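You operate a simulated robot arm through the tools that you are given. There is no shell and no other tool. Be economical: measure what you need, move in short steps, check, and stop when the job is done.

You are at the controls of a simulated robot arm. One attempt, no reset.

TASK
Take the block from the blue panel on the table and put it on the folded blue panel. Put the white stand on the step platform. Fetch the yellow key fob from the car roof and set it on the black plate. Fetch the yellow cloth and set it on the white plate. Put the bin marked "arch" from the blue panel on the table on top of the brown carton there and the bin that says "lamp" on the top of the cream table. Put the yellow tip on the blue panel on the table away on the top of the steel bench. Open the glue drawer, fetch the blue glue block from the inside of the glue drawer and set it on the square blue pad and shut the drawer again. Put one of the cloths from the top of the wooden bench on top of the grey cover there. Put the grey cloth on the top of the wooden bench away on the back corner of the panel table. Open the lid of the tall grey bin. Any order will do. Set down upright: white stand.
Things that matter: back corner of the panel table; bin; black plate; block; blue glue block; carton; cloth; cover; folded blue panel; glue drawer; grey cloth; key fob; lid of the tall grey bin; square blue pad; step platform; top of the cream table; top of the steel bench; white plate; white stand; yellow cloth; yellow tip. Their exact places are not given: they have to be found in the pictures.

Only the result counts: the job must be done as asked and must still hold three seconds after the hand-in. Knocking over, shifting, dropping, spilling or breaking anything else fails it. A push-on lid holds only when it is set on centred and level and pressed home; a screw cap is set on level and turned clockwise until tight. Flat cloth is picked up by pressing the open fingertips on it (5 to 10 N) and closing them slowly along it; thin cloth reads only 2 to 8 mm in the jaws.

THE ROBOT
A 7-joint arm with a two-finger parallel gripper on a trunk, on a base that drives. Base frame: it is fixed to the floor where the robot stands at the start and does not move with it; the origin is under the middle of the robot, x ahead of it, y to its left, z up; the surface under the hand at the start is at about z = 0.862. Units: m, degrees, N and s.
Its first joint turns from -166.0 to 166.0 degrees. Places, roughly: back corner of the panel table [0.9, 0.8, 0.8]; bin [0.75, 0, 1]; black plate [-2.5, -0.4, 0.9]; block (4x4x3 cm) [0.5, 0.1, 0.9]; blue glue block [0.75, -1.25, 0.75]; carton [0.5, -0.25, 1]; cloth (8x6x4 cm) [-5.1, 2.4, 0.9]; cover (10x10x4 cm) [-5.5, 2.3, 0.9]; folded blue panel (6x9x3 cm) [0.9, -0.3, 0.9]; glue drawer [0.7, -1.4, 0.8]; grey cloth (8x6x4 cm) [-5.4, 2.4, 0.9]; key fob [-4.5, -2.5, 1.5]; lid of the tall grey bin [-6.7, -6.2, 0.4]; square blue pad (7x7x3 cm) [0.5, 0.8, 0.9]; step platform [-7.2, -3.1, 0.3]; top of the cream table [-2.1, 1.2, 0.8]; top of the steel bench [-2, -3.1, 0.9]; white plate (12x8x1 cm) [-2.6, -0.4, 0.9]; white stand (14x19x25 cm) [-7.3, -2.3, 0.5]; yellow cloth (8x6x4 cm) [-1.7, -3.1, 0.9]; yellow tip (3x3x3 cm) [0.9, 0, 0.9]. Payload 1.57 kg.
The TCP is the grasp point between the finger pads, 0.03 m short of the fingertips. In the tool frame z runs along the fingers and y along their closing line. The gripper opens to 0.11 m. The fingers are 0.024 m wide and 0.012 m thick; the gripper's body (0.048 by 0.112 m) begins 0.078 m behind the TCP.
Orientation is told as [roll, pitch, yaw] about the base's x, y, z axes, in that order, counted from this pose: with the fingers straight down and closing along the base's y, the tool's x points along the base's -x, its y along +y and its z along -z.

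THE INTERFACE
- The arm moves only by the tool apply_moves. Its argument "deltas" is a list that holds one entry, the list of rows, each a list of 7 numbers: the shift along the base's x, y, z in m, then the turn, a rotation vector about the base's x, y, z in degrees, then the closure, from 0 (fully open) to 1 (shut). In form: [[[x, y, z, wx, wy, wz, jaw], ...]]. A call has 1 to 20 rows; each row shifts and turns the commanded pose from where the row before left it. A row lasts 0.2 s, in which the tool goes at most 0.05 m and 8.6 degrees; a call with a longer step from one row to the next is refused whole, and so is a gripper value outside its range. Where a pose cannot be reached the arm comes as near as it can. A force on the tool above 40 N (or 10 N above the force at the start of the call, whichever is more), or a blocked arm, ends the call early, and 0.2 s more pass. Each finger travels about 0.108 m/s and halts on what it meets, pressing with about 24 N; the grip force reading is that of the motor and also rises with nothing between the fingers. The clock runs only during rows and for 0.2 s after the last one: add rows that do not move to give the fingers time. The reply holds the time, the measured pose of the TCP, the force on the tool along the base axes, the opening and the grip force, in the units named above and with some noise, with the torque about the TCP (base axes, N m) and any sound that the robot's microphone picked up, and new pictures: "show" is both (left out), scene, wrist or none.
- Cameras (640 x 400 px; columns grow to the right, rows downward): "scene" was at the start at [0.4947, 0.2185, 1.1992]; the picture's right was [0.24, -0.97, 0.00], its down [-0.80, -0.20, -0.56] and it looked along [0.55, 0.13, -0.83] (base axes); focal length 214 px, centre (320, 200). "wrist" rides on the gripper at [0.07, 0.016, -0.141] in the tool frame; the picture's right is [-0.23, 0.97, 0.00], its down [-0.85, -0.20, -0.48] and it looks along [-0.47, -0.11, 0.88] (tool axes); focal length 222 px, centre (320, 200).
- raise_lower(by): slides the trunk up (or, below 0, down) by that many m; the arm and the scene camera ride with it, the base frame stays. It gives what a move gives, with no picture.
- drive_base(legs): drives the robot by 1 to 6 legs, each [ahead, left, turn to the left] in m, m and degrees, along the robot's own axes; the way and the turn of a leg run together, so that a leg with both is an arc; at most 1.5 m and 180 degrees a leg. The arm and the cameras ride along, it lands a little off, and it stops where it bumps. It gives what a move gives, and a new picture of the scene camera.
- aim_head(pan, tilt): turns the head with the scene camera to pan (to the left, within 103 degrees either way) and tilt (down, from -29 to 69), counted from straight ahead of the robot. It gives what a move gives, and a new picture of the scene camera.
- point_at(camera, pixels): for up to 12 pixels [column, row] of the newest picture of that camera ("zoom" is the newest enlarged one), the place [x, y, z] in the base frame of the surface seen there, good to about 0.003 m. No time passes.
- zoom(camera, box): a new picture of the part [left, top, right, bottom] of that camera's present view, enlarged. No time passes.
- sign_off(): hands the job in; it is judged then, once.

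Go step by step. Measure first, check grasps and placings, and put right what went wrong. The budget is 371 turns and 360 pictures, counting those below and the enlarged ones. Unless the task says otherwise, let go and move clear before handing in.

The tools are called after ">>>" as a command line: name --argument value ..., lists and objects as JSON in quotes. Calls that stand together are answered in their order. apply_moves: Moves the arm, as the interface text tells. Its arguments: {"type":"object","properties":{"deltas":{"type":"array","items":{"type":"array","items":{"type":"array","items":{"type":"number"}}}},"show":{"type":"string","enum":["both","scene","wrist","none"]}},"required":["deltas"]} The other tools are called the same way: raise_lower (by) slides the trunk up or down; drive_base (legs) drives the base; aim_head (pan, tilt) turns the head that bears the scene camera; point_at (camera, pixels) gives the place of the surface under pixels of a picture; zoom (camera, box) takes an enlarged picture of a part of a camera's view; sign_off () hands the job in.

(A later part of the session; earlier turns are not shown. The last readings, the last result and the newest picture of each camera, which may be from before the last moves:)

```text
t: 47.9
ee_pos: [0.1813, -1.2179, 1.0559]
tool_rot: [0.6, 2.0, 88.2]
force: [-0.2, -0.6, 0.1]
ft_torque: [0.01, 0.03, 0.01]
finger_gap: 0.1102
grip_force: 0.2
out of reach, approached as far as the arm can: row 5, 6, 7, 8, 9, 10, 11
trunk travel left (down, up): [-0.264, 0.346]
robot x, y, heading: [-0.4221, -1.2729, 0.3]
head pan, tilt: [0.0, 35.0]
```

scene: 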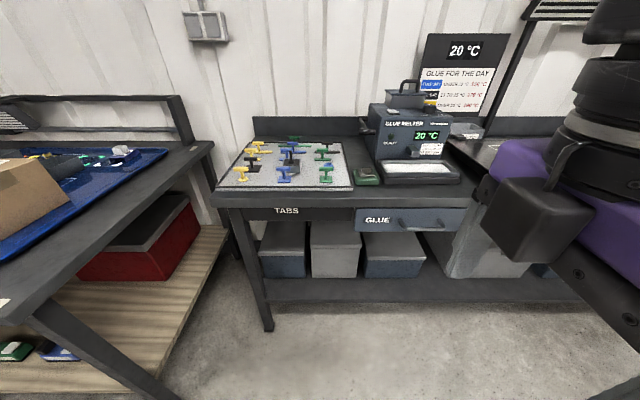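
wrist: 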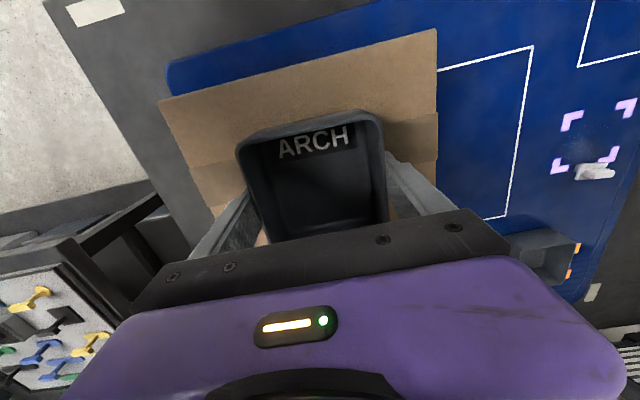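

Yaw +90 runs the arm out of its joint range. Go the other way (yaw −90).

>>> apply_moves --deltas '[[[0, 0, 0, 0, 0, -8, 0], [0, 0, 0, 0, 0, -8, 0], [0, 0, 0, 0, 0, -8, 0], [0, 0, 0, 0, 0, -8, 0], [0, 0, 0, 0, 0, -8, 0], [0, 0, 0, 0, 0, -8, 0], [0, 0, 0, 0, 0, -8, 0], [0, 0, 0, 0, 0, -8, 0], [0, 0, 0, 0, 0, -8, 0], [0, 0, 0, 0, 0, -8, 0], [0, 0, 0, 0, 0, -8, 0], [0, 0, 0, 0, 0, 0, 0]]]' --show "none"

>>> apply_moves --deltas '[[[0, 0, 0, 0, 0, -8, 0], [0, 0, 0, 0, 0, -8, 0], [0, 0, 0, 0, 0, -8, 0], [0, 0, 0, 0, 0, -8, 0], [0, 0, 0, 0, 0, -8, 0], [0, 0, 0, 0, 0, -8, 0], [0, 0, 0, 0, 0, -8, 0], [0, 0, 0, 0, 0, -8, 0], [0, 0, 0, 0, 0, -8, 0], [0, 0, 0, 0, 0, -8, 0], [0, 0, 0, 0, 0, -8, 0], [0, 0, 0, 0, 0, 0, 0]]]' --show "scene"

```text
t: 50.5
ee_pos: [0.1815, -1.2198, 1.0545]
tool_rot: [0.5, 2.0, 0.3]
force: [0.0, 0.0, 1.0]
ft_torque: [0.01, 0.0, 0.0]
finger_gap: 0.1098
grip_force: 0.1
trunk travel left (down, up): [-0.264, 0.346]
robot x, y, heading: [-0.4173, -1.2746, 0.2]
head pan, tilt: [0.0, 35.0]
```

```text
t: 53.1
ee_pos: [0.1818, -1.219, 1.055]
tool_rot: [0.6, 2.0, -87.8]
force: [0.0, -0.6, -0.5]
ft_torque: [0.0, 0.0, 0.0]
finger_gap: 0.11
grip_force: 0.1
trunk travel left (down, up): [-0.264, 0.346]
robot x, y, heading: [-0.4214, -1.2703, -0.2]
head pan, tilt: [0.0, 35.0]
```

scene: 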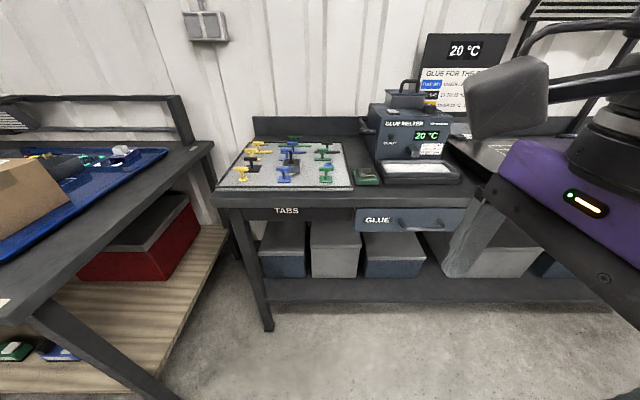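

Yaw −88 is fine. Pitch the tool forward while moving to a stand-off in front of the handle.

>>> apply_moves --deltas '[[[0.025, -0.0158, -0.02, 0, -8, 0, 0], [0.025, -0.0158, -0.02, 0, -8, 0, 0], [0.025, -0.0158, -0.02, 0, -8, 0, 0], [0.025, -0.0158, -0.02, 0, -8, 0, 0], [0.025, -0.0158, -0.02, 0, -8, 0, 0], [0.025, -0.0158, -0.02, 0, -8, 0, 0], [0.025, -0.0158, -0.02, 0, -8, 0, 0], [0.025, -0.0158, -0.02, 0, -8, 0, 0], [0.025, -0.0158, -0.02, 0, -8, 0, 0], [0.025, -0.0158, -0.02, 0, -8, 0, 0], [0, 0, 0, 0, 0, 0, 0]]]' --show "both"

```text
t: 55.5
ee_pos: [0.4494, -1.3809, 0.8587]
tool_rot: [80.6, -2.0, -87.8]
force: [0.2, 0.5, -0.4]
ft_torque: [-0.01, -0.03, -0.05]
finger_gap: 0.1095
grip_force: 0.0
out of reach, approached as far as the arm can: row 4, 5, 6
trunk travel left (down, up): [-0.264, 0.346]
robot x, y, heading: [-0.4215, -1.2718, 0.1]
head pan, tilt: [0.0, 35.0]
```

scene: 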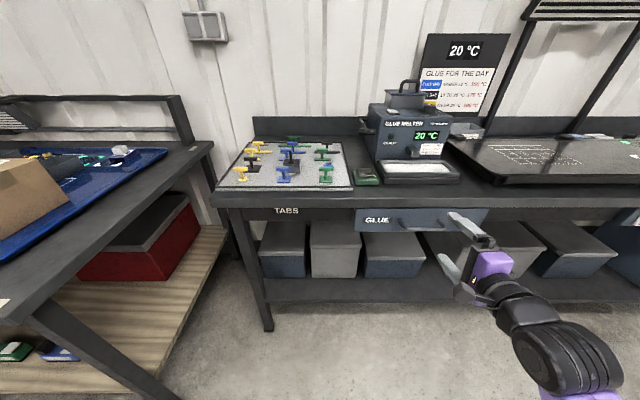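
wrist: 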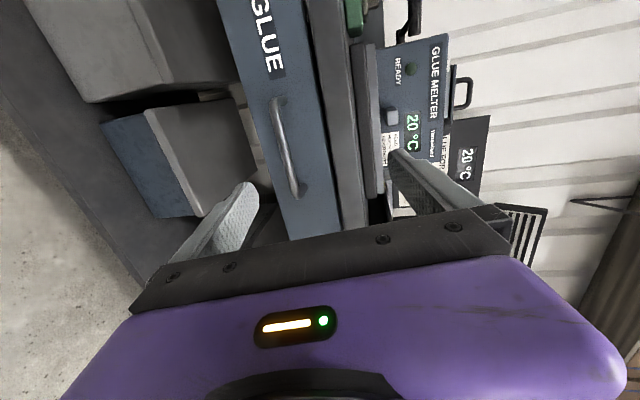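

Handle seen well in the wrist view at (285,145). Confirm its place, then approach.

>>> point_at --camera "wrist" --pixels '[[285, 145], [276, 105], [296, 190], [300, 150], [280, 150]]'

>>> apply_moves --deltas '[[[0, 0, -0.03, 0, 0, 0, 0.3], [0.02, 0, -0.027, 0, 0, 0, 0.5], [0.03, 0, 0, 0, 0, 0, 0.5], [0, 0, 0, 0, 0, 0, 0.5]]]' --show "wrist"

```text
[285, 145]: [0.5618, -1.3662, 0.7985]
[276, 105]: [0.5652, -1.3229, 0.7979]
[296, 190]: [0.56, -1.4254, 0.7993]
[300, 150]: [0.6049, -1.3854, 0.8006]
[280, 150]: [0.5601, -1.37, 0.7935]
```

```text
t: 56.5
ee_pos: [0.4975, -1.3787, 0.8023]
tool_rot: [80.5, -2.0, -87.7]
force: [-0.2, 0.2, -0.2]
ft_torque: [0.01, 0.03, -0.03]
finger_gap: 0.0552
grip_force: 0.0
trunk travel left (down, up): [-0.264, 0.346]
robot x, y, heading: [-0.4193, -1.2686, 0.1]
head pan, tilt: [0.0, 35.0]
```

wrist: 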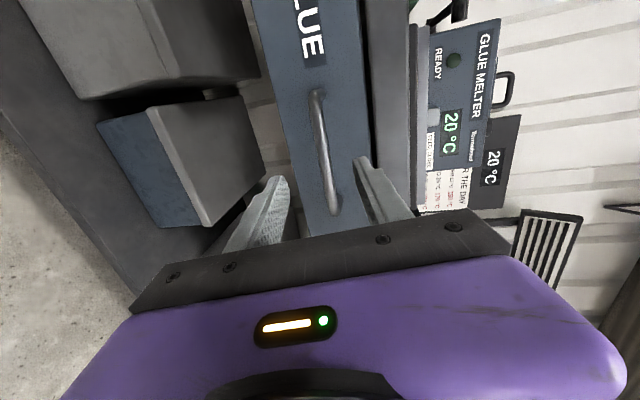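

Bar is between the fingers. Advance 0.06 and close.

>>> apply_moves --deltas '[[[0.03, 0.002, -0.002, 0, 0, 0, 0.5], [0.028, 0.003, 0, 0, 0, 0, 0.5], [0, 0, 0, 0, 0, 0, 0.5], [0, 0, 0, 0, 0, 0, 0.8], [0, 0, 0, 0, 0, 0, 1], [0, 0, 0, 0, 0, 0, 1], [0, 0, 0, 0, 0, 0, 1]]]' --show "wrist"

```text
t: 58.1
ee_pos: [0.5551, -1.3743, 0.7965]
tool_rot: [80.3, -2.0, -87.6]
force: [-3.2, -0.8, -10.7]
ft_torque: [0.71, 0.1, -0.1]
finger_gap: 0.0126
grip_force: 29.3
trunk travel left (down, up): [-0.264, 0.346]
robot x, y, heading: [-0.4205, -1.2716, 0.2]
head pan, tilt: [0.0, 35.0]
```

wrist: 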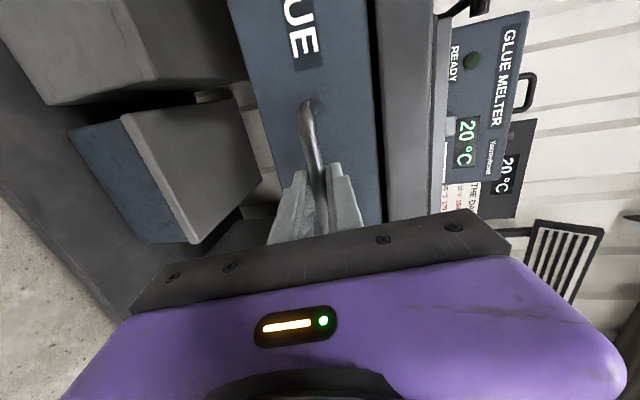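

Bar gripped (12.6 mm). Pull back in steps.

>>> apply_moves --deltas '[[[-0.02, 0, 0, 0, 0, 0, 1], [-0.03, 0, 0, 0, 0, 0, 1], [-0.03, 0, 0, 0, 0, 0, 1], [-0.03, 0, 0, 0, 0, 0, 1], [-0.03, 0, 0, 0, 0, 0, 1], [-0.03, 0, 0, 0, 0, 0, 1], [-0.03, 0, 0, 0, 0, 0, 1], [0, 0, 0, 0, 0, 0, 1]]]' --show "scene"

```text
t: 59.9
ee_pos: [0.3556, -1.3747, 0.7966]
tool_rot: [80.4, -2.0, -87.6]
force: [-1.6, 3.8, -11.7]
ft_torque: [0.65, 0.15, -0.29]
finger_gap: 0.0126
grip_force: 30.3
trunk travel left (down, up): [-0.264, 0.346]
robot x, y, heading: [-0.419, -1.2694, 0.3]
head pan, tilt: [0.0, 35.0]
```

scene: 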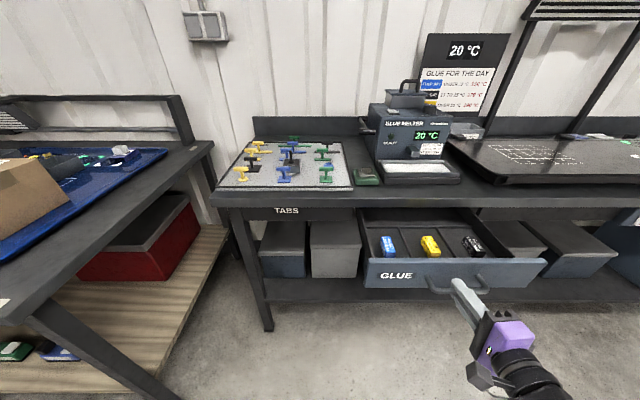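

Drawer is open with a blue, yellow and black block inside; blue at (387,247). Measure.

>>> zoom --camera "scene" --box '[350, 200, 510, 300]'

>>> point_at --camera "zoom" --pixels '[[130, 145], [175, 145], [190, 195], [140, 195], [155, 160], [165, 210], [90, 190], [325, 180], [240, 200], [60, 235], [240, 70], [250, 250]]'

```text
4.00 times, centred on (430, 250) of scene
```

zoom: 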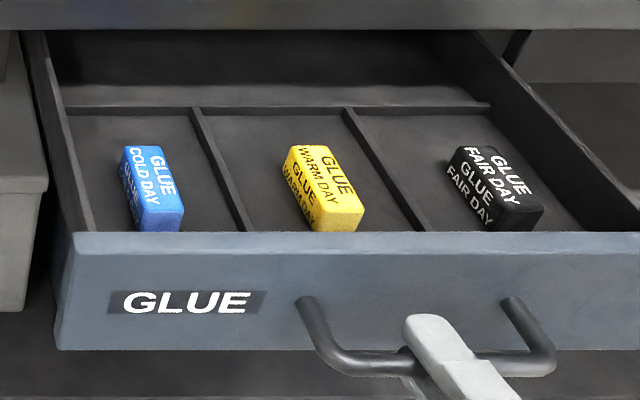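

```text
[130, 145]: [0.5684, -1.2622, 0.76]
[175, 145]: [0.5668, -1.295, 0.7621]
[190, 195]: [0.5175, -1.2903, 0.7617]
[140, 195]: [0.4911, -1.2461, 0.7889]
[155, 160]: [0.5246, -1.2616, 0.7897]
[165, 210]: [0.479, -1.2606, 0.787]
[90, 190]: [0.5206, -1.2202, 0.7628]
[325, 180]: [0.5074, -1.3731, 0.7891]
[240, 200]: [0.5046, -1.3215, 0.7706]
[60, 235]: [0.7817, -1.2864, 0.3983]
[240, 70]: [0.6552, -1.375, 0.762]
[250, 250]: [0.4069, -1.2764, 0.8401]
```

Blue block centre ≈ (0.508,-1.259), top 0.789. Pull a little further for clearance from the bench lip.

>>> apply_moves --deltas '[[[-0.02, 0, 0, 0, 0, 0, 1], [-0.02, 0, 0, 0, 0, 0, 1], [0, 0, 0, 0, 0, 0, 1]]]' --show "none"

```text
t: 60.7
ee_pos: [0.317, -1.3745, 0.7966]
tool_rot: [80.5, -2.0, -87.6]
force: [7.6, 1.1, -18.3]
ft_torque: [0.63, 0.2, -0.36]
finger_gap: 0.0127
grip_force: 29.6
trunk travel left (down, up): [-0.264, 0.346]
robot x, y, heading: [-0.4191, -1.273, 0.1]
head pan, tilt: [0.0, 35.0]
```

Drawer moved a further 0.04. Release the bar and back off, then re-orient downward.

>>> apply_moves --deltas '[[[0, 0, 0, 0, 0, 0, 0.6], [0, 0, 0, 0, 0, 0, 0.5], [-0.03, 0, 0, 0, 0, 0, 0.5], [-0.04, 0, 0, 0, 0, 0, 0.5], [0, 0, 0.05, 0, 0, 0, 0.5], [0, 0, 0.05, 0, 0, 0, 0.3], [0, 0, 0.05, 0, 0, 0, 0], [0.01, 0.005, 0.03, 0, 8, 0, 0], [0.01, 0.01, 0.03, 0, 8, 0, 0], [0.01, 0.01, 0, 0, 8, 0, 0], [0.01, 0.01, 0, 0, 8, 0, 0], [0.01, 0.01, 0, 0, 8, 0, 0], [0.02, 0.01, 0, 0, 8, 0, 0], [0.02, 0.01, 0, 0, 8, 0, 0], [0.02, 0.01, 0, 0, 8, 0, 0], [0.02, 0.01, 0, 0, 8, 0, 0], [0.02, 0.01, 0, 0, 8, 0, 0], [0, 0, 0, 0, 0, 0, 0]]]' --show "both"

```text
t: 64.5
ee_pos: [0.4653, -1.3476, 0.9514]
tool_rot: [5.7, 2.4, -87.0]
force: [1.0, -1.0, -0.9]
ft_torque: [0.05, 0.03, 0.02]
finger_gap: 0.11
grip_force: 0.1
out of reach, approached as far as the arm can: row 5, 6, 7, 8, 9, 11
trunk travel left (down, up): [-0.264, 0.346]
robot x, y, heading: [-0.4162, -1.2726, 0.4]
head pan, tilt: [0.0, 35.0]
```

scene: 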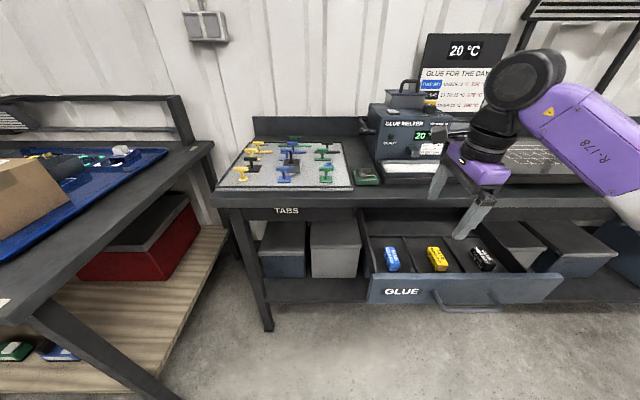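
wrist: 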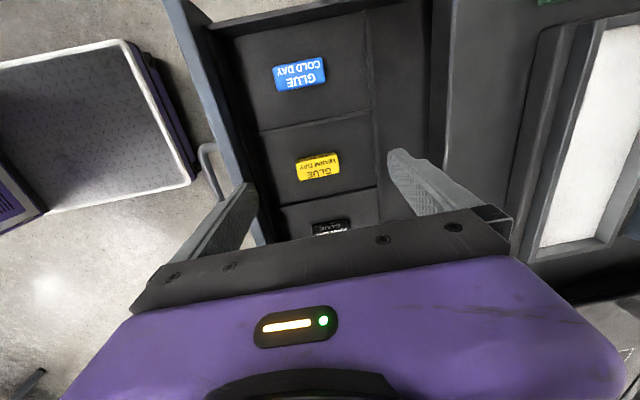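

Measure the blue block from the wrist view (300,73).

>>> point_at --camera "wrist" --pixels '[[276, 70], [322, 60], [278, 90], [325, 80], [300, 73], [210, 100], [250, 100], [375, 80], [260, 135]]'

```text
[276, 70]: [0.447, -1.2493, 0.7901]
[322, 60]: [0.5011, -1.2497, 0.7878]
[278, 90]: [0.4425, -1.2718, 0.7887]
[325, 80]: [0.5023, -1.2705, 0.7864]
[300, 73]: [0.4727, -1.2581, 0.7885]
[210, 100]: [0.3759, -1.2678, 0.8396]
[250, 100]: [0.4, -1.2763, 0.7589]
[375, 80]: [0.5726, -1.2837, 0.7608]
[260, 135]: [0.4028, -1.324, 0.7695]
```

Block centre (0.473,-1.260). Level the tool and move over it.

>>> apply_moves --deltas '[[[0.004, 0.04, 0, 0, 5, 0, 0], [0.004, 0.048, 0, 0, 0, 0, 0], [0, 0, -0.05, 0, 0, 0, 0], [0, 0, -0.03, 0, 0, 0, 0.1], [0, 0, 0, 0, 0, 0, 0.1]]]' --show "wrist"

```text
t: 65.7
ee_pos: [0.4742, -1.2586, 0.8698]
tool_rot: [0.9, 2.5, -87.3]
force: [-1.2, 0.9, -0.4]
ft_torque: [0.01, 0.02, 0.01]
finger_gap: 0.099
grip_force: 0.1
trunk travel left (down, up): [-0.264, 0.346]
robot x, y, heading: [-0.4179, -1.2761, 0.2]
head pan, tilt: [0.0, 35.0]
```

wrist: 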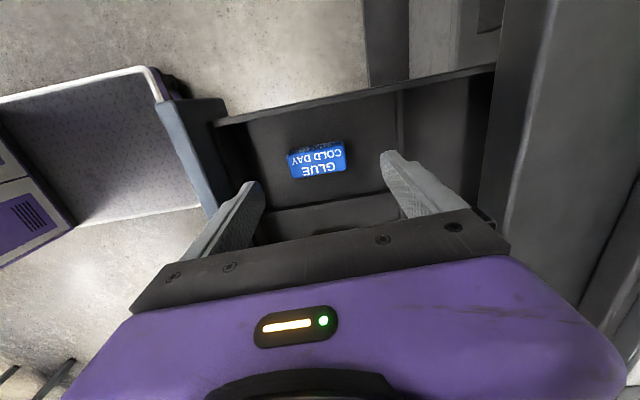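

Centred. Descend and close.

>>> apply_moves --deltas '[[[0, 0, -0.04, 0, 0, 0, 0.1], [0, 0, -0.033, 0, 0, 0, 0.1], [0, 0, 0, 0, 0, 0, 0.1], [0, 0, 0, 0, 0, 0, 0.4], [0, 0, 0, 0, 0, 0, 0.7], [0, 0, 0, 0, 0, 0, 0.9], [0, 0, 0, 0, 0, 0, 0.9], [0, 0, 0.04, 0, 0, 0, 0.9], [0, 0, 0.05, 0, 0, 0, 0.9], [0, 0, 0.05, 0, 0, 0, 0.9], [0, 0, 0, 0, 0, 0, 0.9]]]' --show "wrist"

```text
t: 68.1
ee_pos: [0.475, -1.2594, 0.9357]
tool_rot: [0.9, 2.6, -87.2]
force: [-0.1, 0.6, -1.6]
ft_torque: [-0.01, 0.03, -0.01]
finger_gap: 0.0611
grip_force: 24.0
trunk travel left (down, up): [-0.264, 0.346]
robot x, y, heading: [-0.4195, -1.2705, 0.1]
head pan, tilt: [0.0, 35.0]
```

wrist: 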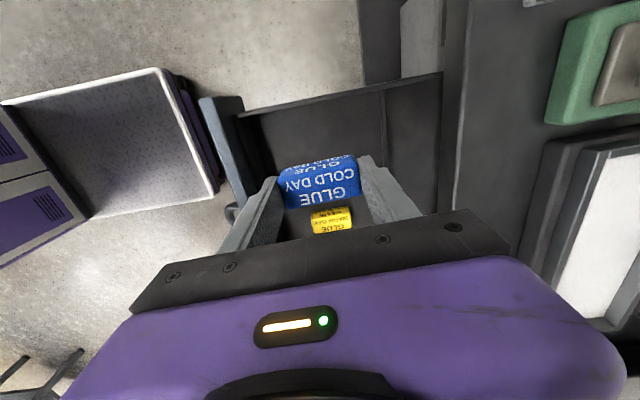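

Held (0.061). Raise and drive left to the pad side of the table.

>>> apply_moves --deltas '[[[0, 0, 0.05, 0, 0, 0, 0.9], [0, 0, 0.05, 0, 0, 0, 0.9], [0, 0, 0.05, 0, 0, 0, 0.9], [0, 0, 0.05, 0, 0, 0, 0.9], [0, 0, 0.05, 0, 0, 0, 0.9], [0, 0, 0, 0, 0, 0, 0.9]]]' --show "none"

>>> drive_base --legs '[[0, 1.0, 0], [0, 1.0, 0]]'

>>> aim_head --pan 15 --tilt 40

```text
t: 69.5
ee_pos: [0.4741, -1.258, 1.1874]
tool_rot: [0.9, 2.7, -87.3]
force: [0.1, 0.4, -0.3]
ft_torque: [-0.01, 0.02, 0.03]
finger_gap: 0.061
grip_force: 23.8
trunk travel left (down, up): [-0.264, 0.346]
robot x, y, heading: [-0.4196, -1.2706, 0.1]
head pan, tilt: [0.0, 35.0]
```

```text
t: 79.2
ee_pos: [0.4961, 0.7119, 1.1881]
tool_rot: [0.9, 2.8, -88.0]
force: [-0.7, 0.3, -1.0]
ft_torque: [-0.02, 0.01, -0.01]
finger_gap: 0.0611
grip_force: 24.3
trunk travel left (down, up): [-0.264, 0.346]
robot x, y, heading: [-0.4022, 0.7115, -0.7]
head pan, tilt: [0.0, 35.0]
stopped in leg 2: the robot was blocked; the commanded pose is now the measured one
```

scene: 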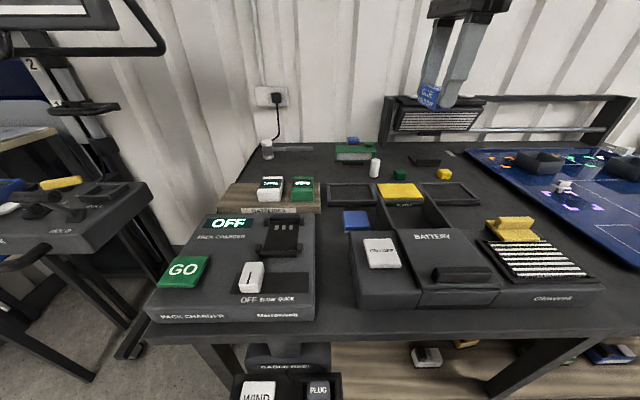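

```text
t: 80.0
ee_pos: [0.4953, 0.7108, 1.1877]
tool_rot: [0.8, 2.8, -88.0]
force: [-0.9, 0.0, -0.2]
ft_torque: [0.01, 0.0, 0.02]
finger_gap: 0.061
grip_force: 24.0
trunk travel left (down, up): [-0.264, 0.346]
robot x, y, heading: [-0.4006, 0.7093, -0.6]
head pan, tilt: [15.0, 40.0]
```

scene: 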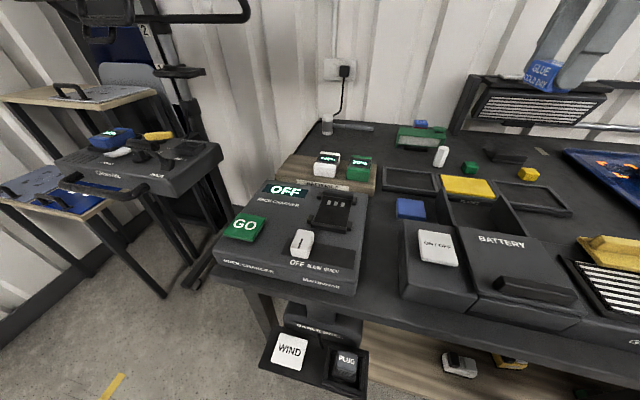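

The robot was blocked just short of the goal. The square blue pad is at (410,208); measure it.

>>> zoom --camera "scene" --box '[350, 170, 510, 270]'

>>> point_at --camera "scene" --pixels '[[410, 207], [398, 200], [424, 200], [424, 217], [399, 216], [440, 205], [380, 205], [410, 190], [290, 350], [315, 330], [438, 245], [500, 240]]'

```text
4.00 times, centred on (430, 220) of scene
```

zoom: 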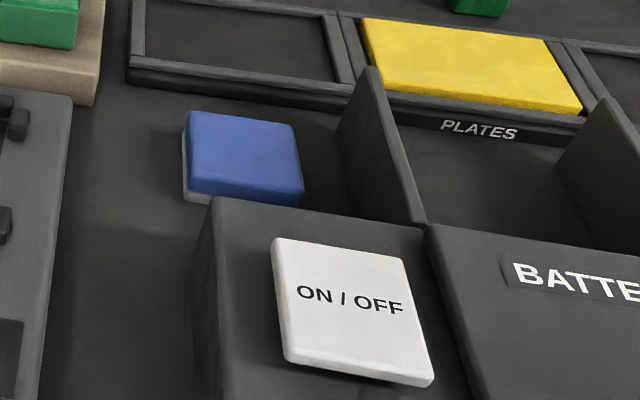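

```text
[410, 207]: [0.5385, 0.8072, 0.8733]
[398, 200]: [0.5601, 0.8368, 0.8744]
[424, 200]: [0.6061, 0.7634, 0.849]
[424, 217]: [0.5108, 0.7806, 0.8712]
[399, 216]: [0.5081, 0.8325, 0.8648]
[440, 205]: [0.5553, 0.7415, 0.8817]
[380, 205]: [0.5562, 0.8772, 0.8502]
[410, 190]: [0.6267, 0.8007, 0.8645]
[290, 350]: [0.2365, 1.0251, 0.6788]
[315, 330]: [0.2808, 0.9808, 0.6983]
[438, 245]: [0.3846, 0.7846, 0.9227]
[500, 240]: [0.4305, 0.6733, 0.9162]
```

Pad ≈ centre (0.535,0.807), top 0.873, hemmed by the ON/OFF box and a divider, so place with closing along y. Rotate back to yaw 0 and view from the wrist.

>>> apply_moves --deltas '[[[0, 0, 0, 0, 0, 8, 0.9], [0, 0, 0, 0, 0, 8, 0.9], [0, 0.01, 0, 0, 0, 8, 0.9], [0, 0.01, 0, 0, 0, 8, 0.9], [0, 0.01, 0, 0, 0, 8, 0.9], [0.01, 0.01, 0, 0, 0, 8, 0.9], [0.01, 0.01, 0, 0, 0, 8, 0.9], [0.01, 0.01, 0, 0, 0, 8, 0.9], [0.01, 0.01, 0, 0, 0, 8, 0.9], [0, 0.01, -0.04, 0, 0, 8, 0.9], [0, 0.01, -0.04, 0, 0, 8, 0.9], [0, 0.005, -0.04, 0, 0, 0, 0.9], [0, 0, 0, 0, 0, 0, 0.9]]]' --show "both"

```text
t: 82.8
ee_pos: [0.5357, 0.8038, 1.0643]
tool_rot: [1.1, 2.5, 0.0]
force: [0.3, -0.2, 0.0]
ft_torque: [-0.04, 0.01, -0.02]
finger_gap: 0.061
grip_force: 24.1
out of reach, approached as far as the arm can: row 9
trunk travel left (down, up): [-0.264, 0.346]
robot x, y, heading: [-0.3998, 0.7151, -1.0]
head pan, tilt: [15.0, 40.0]
```

scene: 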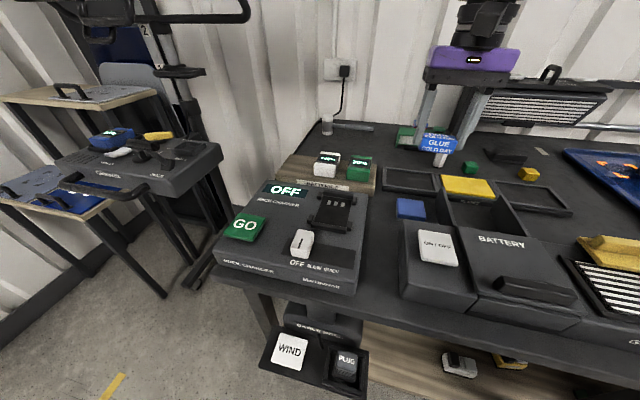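
wrist: 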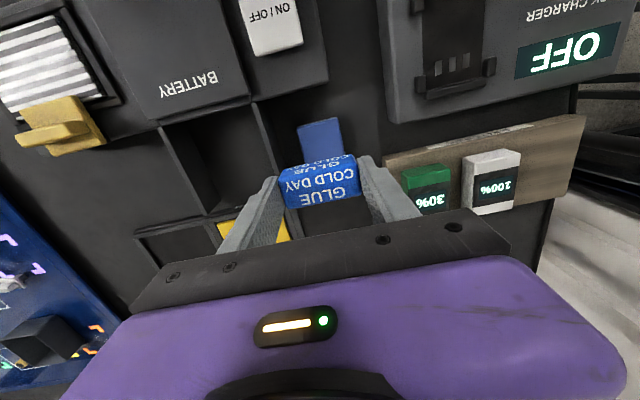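

>>> point_at --camera "wrist" --pixels '[[300, 127], [337, 119], [320, 140], [342, 150], [302, 150], [317, 88], [268, 130], [320, 100], [255, 110]]'

```text
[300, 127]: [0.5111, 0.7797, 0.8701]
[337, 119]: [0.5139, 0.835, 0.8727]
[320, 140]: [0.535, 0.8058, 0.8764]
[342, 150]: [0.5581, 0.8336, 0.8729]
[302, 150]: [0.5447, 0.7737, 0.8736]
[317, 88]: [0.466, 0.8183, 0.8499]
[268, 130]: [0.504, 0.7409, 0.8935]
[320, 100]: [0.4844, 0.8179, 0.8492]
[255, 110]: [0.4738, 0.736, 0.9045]
```

Pad centre (0.537,0.806), top 0.874. Lower onto it.

>>> apply_moves --deltas '[[[0.001, 0.002, -0.05, 0, 0, 0, 0.9], [0, 0, -0.05, 0, 0, 0, 0.9], [0, 0, -0.04, 0, 0, 0, 0.9], [0, 0, -0.01, 0, 0, 0, 0.9], [0, 0, -0.003, 0, 0, 0, 0.9], [0, 0, 0, 0, 0, 0, 0.9]]]' --show "wrist"

```text
t: 84.2
ee_pos: [0.5335, 0.8069, 0.911]
tool_rot: [1.1, 2.6, -0.1]
force: [-0.8, -0.5, 7.1]
ft_torque: [-0.23, -0.02, 0.03]
finger_gap: 0.0612
grip_force: 24.1
trunk travel left (down, up): [-0.264, 0.346]
robot x, y, heading: [-0.3995, 0.7146, -0.6]
head pan, tilt: [15.0, 40.0]
```

wrist: 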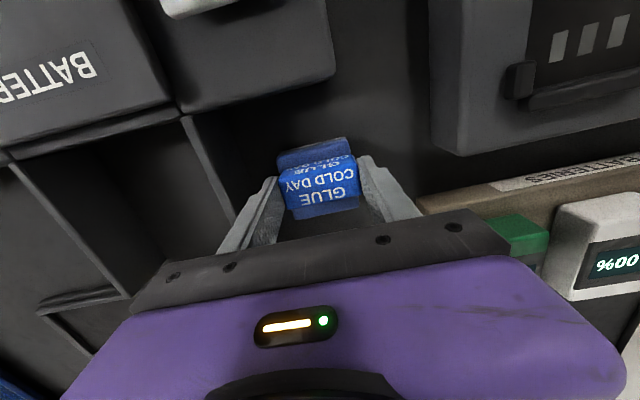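

Contact 7 N: block sits on the pad. Release gently and rise.

>>> apply_moves --deltas '[[[0, 0, 0, 0, 0, 0, 0.4], [0, 0, 0, 0, 0, 0, 0.3], [0, 0, 0, 0, 0, 0, 0.3], [0, 0, 0.03, 0, 0, 0, 0.3], [0, 0, 0.05, 0, 0, 0, 0.3], [0, 0, 0.05, 0, 0, 0, 0], [0, 0, 0.05, 0, 0, 0, 0], [0, 0, 0.05, 0, 0, 0, 0]]]' --show "wrist"

```text
t: 86.0
ee_pos: [0.5315, 0.8037, 1.1423]
tool_rot: [1.2, 2.7, -0.1]
force: [-0.3, -0.1, -1.2]
ft_torque: [0.04, -0.01, 0.0]
finger_gap: 0.1102
grip_force: 0.1
trunk travel left (down, up): [-0.264, 0.346]
robot x, y, heading: [-0.401, 0.7127, -0.9]
head pan, tilt: [15.0, 40.0]
```

wrist: 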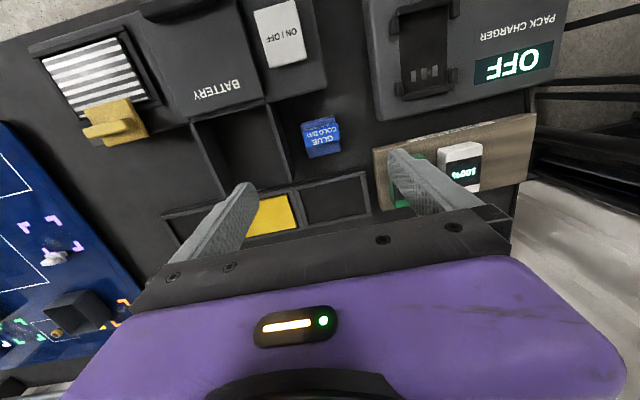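

Glue block is on the pad. While here, inspect the back corner for later.

>>> zoom --camera "scene" --box '[270, 90, 480, 210]'

>>> point_at --camera "scene" --pixels '[[316, 125], [300, 150], [327, 130], [350, 145], [375, 150], [395, 140], [345, 126], [365, 140], [385, 160], [330, 155]]'

```text
3.05 times, centred on (375, 150) of scene
```

zoom: 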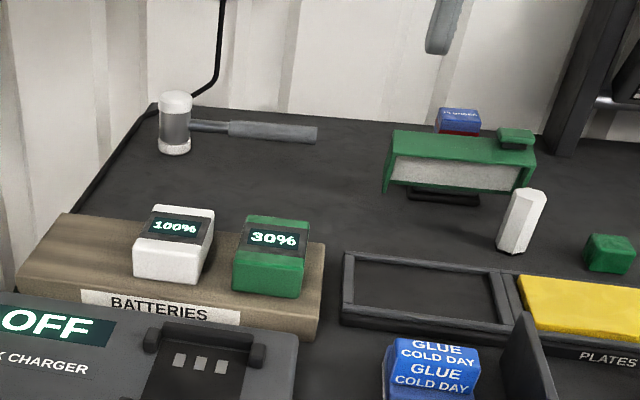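

```text
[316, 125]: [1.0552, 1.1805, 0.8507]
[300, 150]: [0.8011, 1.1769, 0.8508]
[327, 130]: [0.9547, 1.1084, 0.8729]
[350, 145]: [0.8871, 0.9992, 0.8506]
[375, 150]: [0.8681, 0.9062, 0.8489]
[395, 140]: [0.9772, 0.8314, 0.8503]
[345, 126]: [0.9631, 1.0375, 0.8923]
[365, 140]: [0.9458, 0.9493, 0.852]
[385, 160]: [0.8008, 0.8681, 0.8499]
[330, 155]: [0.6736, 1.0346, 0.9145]
```

Now return to shut the drawer. Raise and drive right.

>>> apply_moves --deltas '[[[-0.02, -0.02, 0.04, 0, 0, 0, 0.5], [-0.02, -0.02, 0.02, 0, 0, 0, 1], [0, 0, 0, 0, 0, 0, 1]]]' --show "none"

>>> drive_base --legs '[[0, -1.0, 0.4], [0.0, -0.92, 0.4]]'

>>> aim_head --pan 0 --tilt 45

```text
t: 86.8
ee_pos: [0.4926, 0.7679, 1.1895]
tool_rot: [1.4, 3.7, 0.0]
force: [0.7, -0.3, -0.5]
ft_torque: [-0.04, -0.03, 0.02]
finger_gap: 0.0
grip_force: 21.5
trunk travel left (down, up): [-0.264, 0.346]
robot x, y, heading: [-0.3987, 0.7159, -0.7]
head pan, tilt: [15.0, 40.0]
```

```text
t: 96.4
ee_pos: [0.4671, -1.1457, 1.1901]
tool_rot: [1.3, 3.6, 0.1]
force: [-0.2, 1.0, 1.0]
ft_torque: [-0.01, 0.01, 0.01]
finger_gap: 0.0001
grip_force: 21.2
trunk travel left (down, up): [-0.264, 0.346]
robot x, y, heading: [-0.4255, -1.2036, -1.0]
head pan, tilt: [15.0, 40.0]
```

scene: 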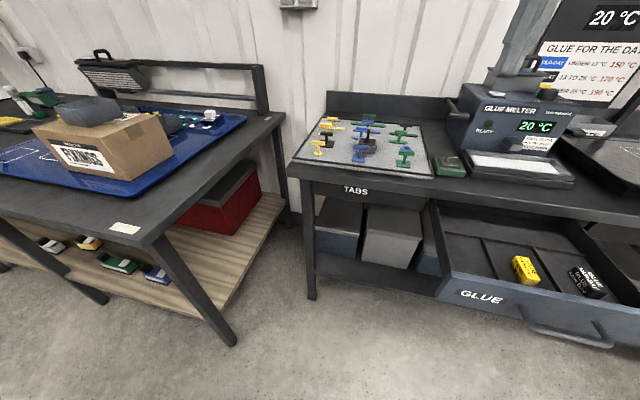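

```text
t: 97.2
ee_pos: [0.4662, -1.1466, 1.1887]
tool_rot: [1.4, 3.8, 0.0]
force: [0.9, 0.5, -1.0]
ft_torque: [0.01, -0.02, 0.01]
finger_gap: 0.0001
grip_force: 21.6
trunk travel left (down, up): [-0.264, 0.346]
robot x, y, heading: [-0.4221, -1.2042, -0.8]
head pan, tilt: [0.0, 45.0]
```

scene: 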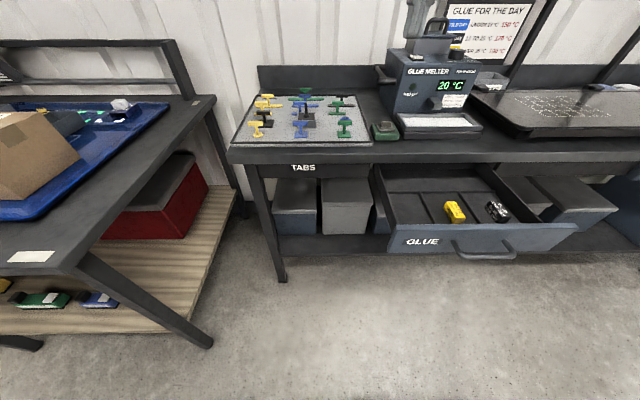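

Drive a bit forward, then bring closed fingers in front of the handle.

>>> drive_base --legs '[[0.06, 0, 0.8]]'

>>> apply_moves --deltas '[[[0, -0.045, 0, 0, 0, 0, 1], [0, -0.045, 0, 0, 0, 0, 1], [0, -0.045, 0, 0, 0, 0, 1], [-0.025, -0.04, 0, 0, 0, 0, 1], [-0.03, -0.035, 0, 0, 0, 0, 1], [-0.04, -0.02, 0, 0, 0, 0, 1], [-0.045, 0, 0, 0, 0, 0, 1], [-0.045, 0, 0, 0, 0, 0, 1], [-0.045, 0, 0, 0, 0, 0, 1], [-0.03, 0, 0, 0, 0, 0, 1], [0, 0, 0, 0, 0, 0, 1]]]' --show "none"

>>> point_at --camera "scene" --pixels '[[480, 258], [483, 250]]'

```text
t: 98.1
ee_pos: [0.5258, -1.1328, 1.1879]
tool_rot: [1.4, 3.9, 0.9]
force: [0.5, 0.3, 0.0]
ft_torque: [-0.02, 0.01, 0.01]
finger_gap: 0.0
grip_force: 21.4
trunk travel left (down, up): [-0.264, 0.346]
robot x, y, heading: [-0.3672, -1.2065, -0.1]
head pan, tilt: [0.0, 45.0]
```

scene: 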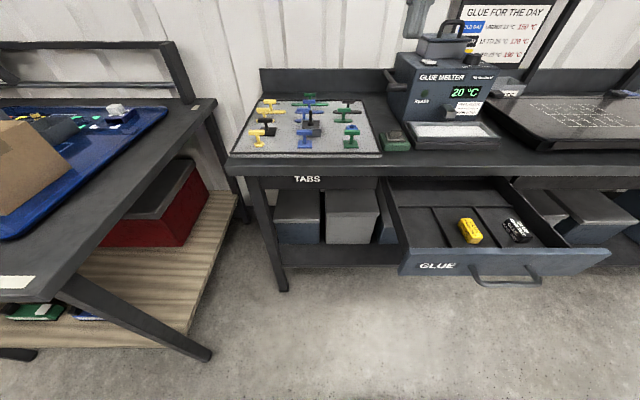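

```text
t: 100.1
ee_pos: [0.3433, -1.2903, 1.184]
tool_rot: [1.7, 4.5, 12.2]
force: [-1.1, 0.3, -0.1]
ft_torque: [0.03, -0.02, 0.03]
finger_gap: 0.0
grip_force: 21.4
trunk travel left (down, up): [-0.264, 0.346]
robot x, y, heading: [-0.3667, -1.2018, 0.0]
head pan, tilt: [0.0, 45.0]
stopped in row 9: the arm was blocked; the commanded pose is now the measured one
```

```text
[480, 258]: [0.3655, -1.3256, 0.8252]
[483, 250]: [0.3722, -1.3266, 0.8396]
```

The arm was blocked midway; take a look.

>>> aim_head --pan -30 --tilt 30

```text
t: 101.0
ee_pos: [0.3429, -1.2894, 1.183]
tool_rot: [1.7, 4.4, 12.3]
force: [0.6, 0.1, -0.1]
ft_torque: [0.0, 0.0, 0.01]
finger_gap: 0.0001
grip_force: 21.6
trunk travel left (down, up): [-0.264, 0.346]
robot x, y, heading: [-0.3685, -1.2003, 0.1]
head pan, tilt: [-30.0, 30.0]
```

scene: 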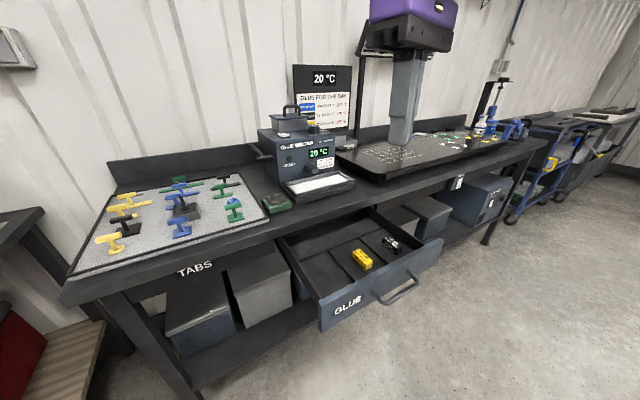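

No external contact; likely a joint limit at that height. Correct the yaw, go lower, then continue.

>>> apply_moves --deltas '[[[0.0, 0, -0.03, 0, 0, -4, 1], [0, 0, -0.04, 0, 0, -4, 1], [0, 0, -0.04, 0, -2, -4, 1], [0, 0, -0.04, 0, 0, 0, 1], [0, 0, 0, 0, 0, 0, 1]]]' --show "none"

>>> apply_moves --deltas '[[[-0.03, -0.03, 0, 0, 0, 0, 1], [-0.02, -0.03, 0, 0, 0, 0, 1], [-0.02, -0.03, 0, 0, 0, 0, 1], [0, 0, 0, 0, 0, 0, 1]]]' --show "scene"

```text
t: 102.2
ee_pos: [0.3407, -1.2903, 1.0336]
tool_rot: [1.6, 2.3, 0.2]
force: [-0.7, 0.0, -0.3]
ft_torque: [-0.02, -0.01, 0.02]
finger_gap: 0.0003
grip_force: 21.2
trunk travel left (down, up): [-0.264, 0.346]
robot x, y, heading: [-0.3665, -1.203, -0.0]
head pan, tilt: [-30.0, 30.0]
```

```text
t: 103.2
ee_pos: [0.2711, -1.3804, 1.0347]
tool_rot: [1.6, 2.5, 0.2]
force: [-1.0, 0.2, -0.2]
ft_torque: [0.01, 0.01, -0.01]
finger_gap: 0.0004
grip_force: 20.9
trunk travel left (down, up): [-0.264, 0.346]
robot x, y, heading: [-0.3682, -1.2021, 0.3]
head pan, tilt: [-30.0, 30.0]
```

scene: 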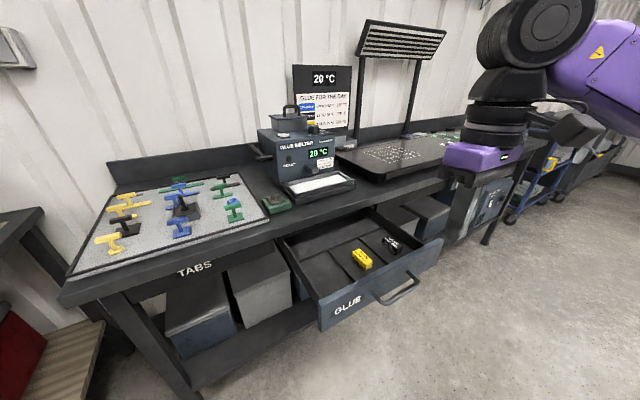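

>>> apply_moves --deltas '[[[-0.01, 0, -0.05, 0, 0, 0, 1], [0, 0, -0.05, 0, 0, 0, 1], [0, 0, -0.05, 0, 0, 0, 1], [0, 0, -0.05, 0, 0, 0, 1], [0, 0, -0.025, 0, 0, 0, 1], [0, 0, 0, 0, 0, 0, 1]]]' --show "both"

```text
refused: row 1 steps farther than a row can; nothing moved
```

>>> apply_moves --deltas '[[[-0.01, 0, -0.045, 0, 0, 0, 1], [0, 0, -0.05, 0, 0, 0, 1], [0, 0, -0.05, 0, 0, 0, 1], [0, 0, -0.05, 0, 0, 0, 1], [0, 0, -0.03, 0, 0, 0, 1], [0, 0, 0, 0, 0, 0, 1]]]' --show "both"

```text
t: 104.6
ee_pos: [0.2615, -1.3798, 0.8085]
tool_rot: [1.7, 2.4, 0.3]
force: [0.3, -0.2, 0.4]
ft_torque: [0.02, 0.0, -0.01]
finger_gap: 0.0
grip_force: 21.1
trunk travel left (down, up): [-0.264, 0.346]
robot x, y, heading: [-0.3677, -1.1987, 0.3]
head pan, tilt: [-30.0, 30.0]
```

scene: 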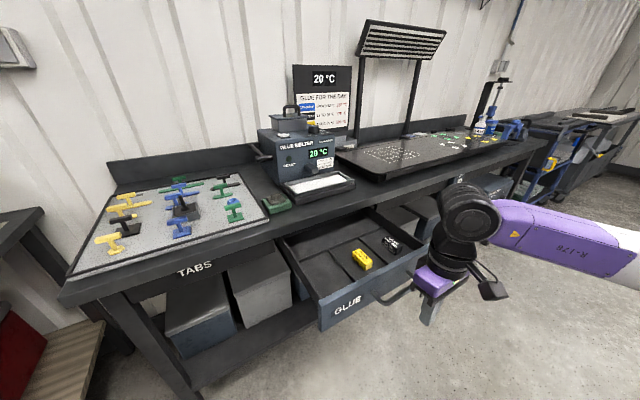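
wrist: 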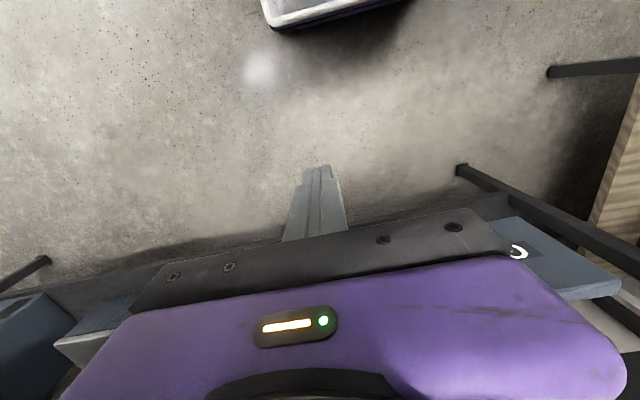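

Fingers are in front of the bar. Push forward.

>>> apply_moves --deltas '[[[0.03, 0, 0, 0, 0, 0, 1], [0.02, 0, 0, 0, 0, 0, 1], [0.03, 0, 0, 0, 0, 0, 1], [0.03, 0, 0, 0, 0, 0, 1], [0.03, 0, 0, 0, 0, 0, 1], [0.03, 0, 0, 0, 0, 0, 1], [0.03, 0, 0, 0, 0, 0, 1], [0.03, 0, 0, 0, 0, 0, 1], [0.03, 0, 0, 0, 0, 0, 1], [0.015, 0, 0, 0, 0, 0, 1], [0, 0, 0, 0, 0, 0, 1]]]' --show "scene"

```text
t: 107.0
ee_pos: [0.5385, -1.3792, 0.8085]
tool_rot: [1.6, 2.4, 0.2]
force: [0.1, -0.4, -0.1]
ft_torque: [-0.02, 0.03, 0.0]
finger_gap: 0.0002
grip_force: 21.3
trunk travel left (down, up): [-0.264, 0.346]
robot x, y, heading: [-0.3665, -1.202, -0.1]
head pan, tilt: [-30.0, 30.0]
```

scene: 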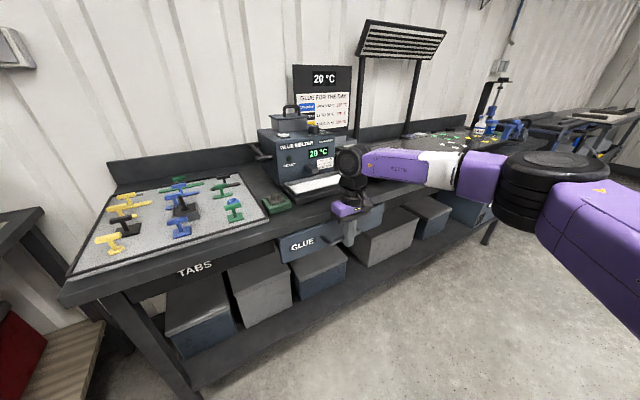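

Nearly closed; push slowly until contact force rises.

>>> apply_moves --deltas '[[[0.004, 0, 0, 0, 0, 0, 1], [0.004, 0, 0, 0, 0, 0, 1], [0.004, 0, 0, 0, 0, 0, 1], [0.003, 0, 0, 0, 0, 0, 1], [0, 0, 0, 0, 0, 0, 1]]]' --show "none"

>>> point_at --camera "scene" --pixels '[[305, 245], [320, 240], [285, 250]]'

```text
t: 108.2
ee_pos: [0.5476, -1.379, 0.8087]
tool_rot: [1.7, 2.9, 0.3]
force: [-7.2, 1.2, 7.2]
ft_torque: [0.06, 0.1, 0.01]
finger_gap: 0.0001
grip_force: 20.9
trunk travel left (down, up): [-0.264, 0.346]
robot x, y, heading: [-0.3644, -1.2057, 0.2]
head pan, tilt: [-30.0, 30.0]
stopped in row 5: the force on the tool passed its limit at 41 N (the readings are from after the stop); the commanded pose is now the measured one
```

```text
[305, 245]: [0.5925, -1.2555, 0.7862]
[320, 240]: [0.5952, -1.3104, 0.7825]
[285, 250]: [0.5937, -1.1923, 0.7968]
```

Drawer is shut (force rose at the stop). Back off, raise and go for the LAMP bin.

>>> apply_moves --deltas '[[[-0.03, 0, 0, 0, 0, 0, 1], [-0.04, 0, 0, 0, 0, 0, 1], [0, 0, 0.05, 0, 0, 0, 1], [0, 0, 0.05, 0, 0, 0, 1], [0, 0, 0.05, 0, 0, 0, 0.5], [0, 0, 0.05, 0, 0, 0, 0], [0, 0, 0.05, 0, 0, 0, 0], [0.02, 0, 0.045, 0, 0, 0, 0], [0.04, 0.02, 0.02, 0, 0, 0, 0], [0, 0, 0, 0, 0, 0, 0]]]' --show "scene"

>>> drive_base --legs '[[0, 1.25, 0], [0.25, 0.0, 0]]'

>>> aim_head --pan 0 --tilt 45

```text
t: 110.5
ee_pos: [0.5351, -1.3611, 1.1253]
tool_rot: [1.7, 3.0, 0.4]
force: [-0.6, 0.0, 0.0]
ft_torque: [-0.04, -0.01, 0.01]
finger_gap: 0.1099
grip_force: 0.0
trunk travel left (down, up): [-0.264, 0.346]
robot x, y, heading: [-0.3633, -1.2026, 0.3]
head pan, tilt: [-30.0, 30.0]
```

scene: 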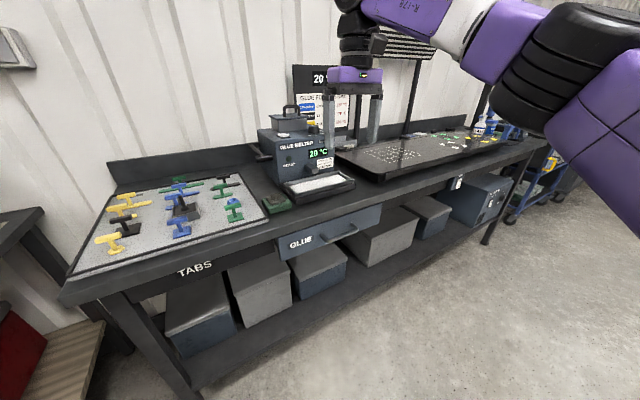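

```text
t: 118.1
ee_pos: [0.7848, -0.1275, 1.1244]
tool_rot: [1.7, 3.0, 0.4]
force: [-0.3, -0.1, -0.4]
ft_torque: [0.01, 0.0, 0.02]
finger_gap: 0.1103
grip_force: 0.0
trunk travel left (down, up): [-0.264, 0.346]
robot x, y, heading: [-0.1188, 0.0328, 0.2]
head pan, tilt: [-30.0, 30.0]
```

scene: 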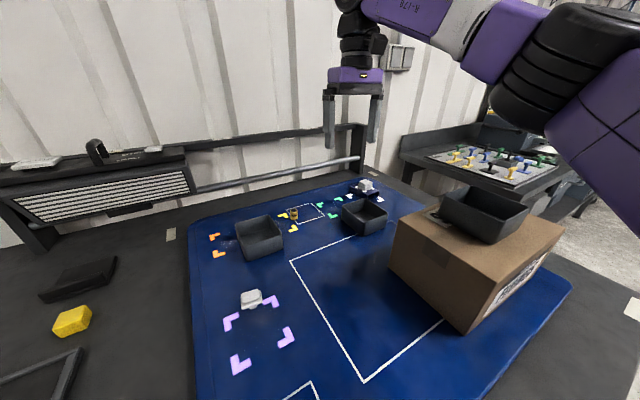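

```text
t: 119.0
ee_pos: [0.7857, -0.1273, 1.1229]
tool_rot: [1.7, 3.0, 0.3]
force: [0.4, 0.4, -0.5]
ft_torque: [0.02, 0.02, 0.01]
finger_gap: 0.11
grip_force: 0.0
trunk travel left (down, up): [-0.264, 0.346]
robot x, y, heading: [-0.1199, 0.0321, 0.3]
head pan, tilt: [0.0, 45.0]
```

scene: 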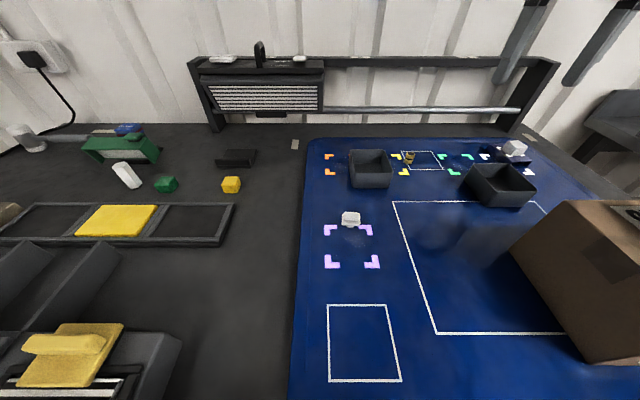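

Drawer confirmed shut. Zoom and measure the left-back bin (LAMP).

>>> zoom --camera "scene" --box '[320, 130, 440, 205]'

>>> point_at --camera "zoom" --pixels '[[162, 108], [368, 104], [388, 167], [157, 174], [260, 107], [270, 170], [160, 140], [378, 135]]'

```text
5.33 times, centred on (380, 168) of scene
```

zoom: 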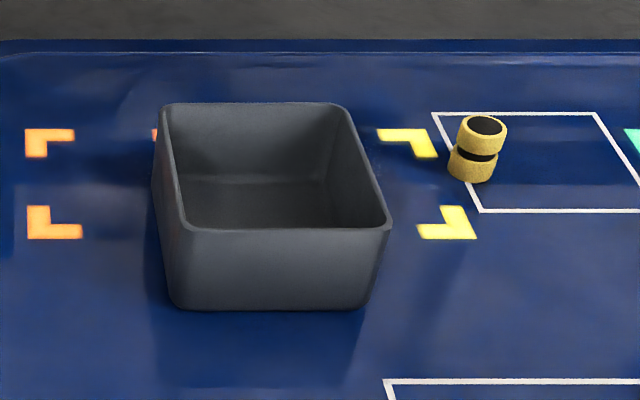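

```text
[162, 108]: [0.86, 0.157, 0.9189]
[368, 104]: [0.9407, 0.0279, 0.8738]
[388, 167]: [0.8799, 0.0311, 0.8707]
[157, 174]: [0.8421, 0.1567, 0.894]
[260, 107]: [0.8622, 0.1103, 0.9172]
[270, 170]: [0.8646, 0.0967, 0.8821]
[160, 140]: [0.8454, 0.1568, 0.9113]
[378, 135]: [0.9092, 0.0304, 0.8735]
```

>>> point_at --camera "zoom" --pixels '[[168, 108], [340, 108], [386, 222], [188, 228], [290, 232], [362, 160], [178, 300], [360, 302], [480, 120], [480, 160], [470, 183]]'

```text
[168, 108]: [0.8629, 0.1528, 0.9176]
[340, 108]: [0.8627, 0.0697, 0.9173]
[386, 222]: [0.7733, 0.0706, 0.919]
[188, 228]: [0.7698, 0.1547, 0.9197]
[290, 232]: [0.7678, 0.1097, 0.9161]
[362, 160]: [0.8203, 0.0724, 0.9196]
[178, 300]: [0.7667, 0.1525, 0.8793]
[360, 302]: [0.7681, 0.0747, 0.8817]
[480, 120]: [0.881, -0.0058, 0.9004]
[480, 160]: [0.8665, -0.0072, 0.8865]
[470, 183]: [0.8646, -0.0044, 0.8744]
```

Bin centre (0.816,0.1125). Move above and verify the label.

>>> apply_moves --deltas '[[[0.005, 0.04, 0, 0, 0, 0, 0], [0.005, 0.04, 0, 0, 0, 0, 0], [0.005, 0.04, 0, 0, 0, 0, 0], [0.005, 0.04, 0, 0, 0, 0, 0], [0.005, 0.04, 0, 0, 0, 0, 0], [0.005, 0.04, 0, 0, 0, 0, 0], [0, 0, -0.05, 0, 0, 0, 0], [0, 0, -0.05, 0, 0, 0, 0], [0, 0, 0, 0, 0, 0, 0]]]' --show "wrist"

```text
t: 121.0
ee_pos: [0.8168, 0.1135, 1.0232]
tool_rot: [1.7, 2.9, 0.4]
force: [-0.7, 0.2, 1.0]
ft_torque: [0.02, 0.01, 0.04]
finger_gap: 0.11
grip_force: 0.1
trunk travel left (down, up): [-0.264, 0.346]
robot x, y, heading: [-0.1159, 0.0308, 0.1]
head pan, tilt: [0.0, 45.0]
```

wrist: 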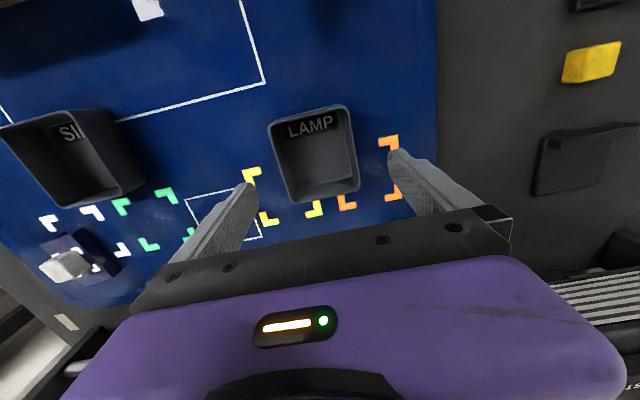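

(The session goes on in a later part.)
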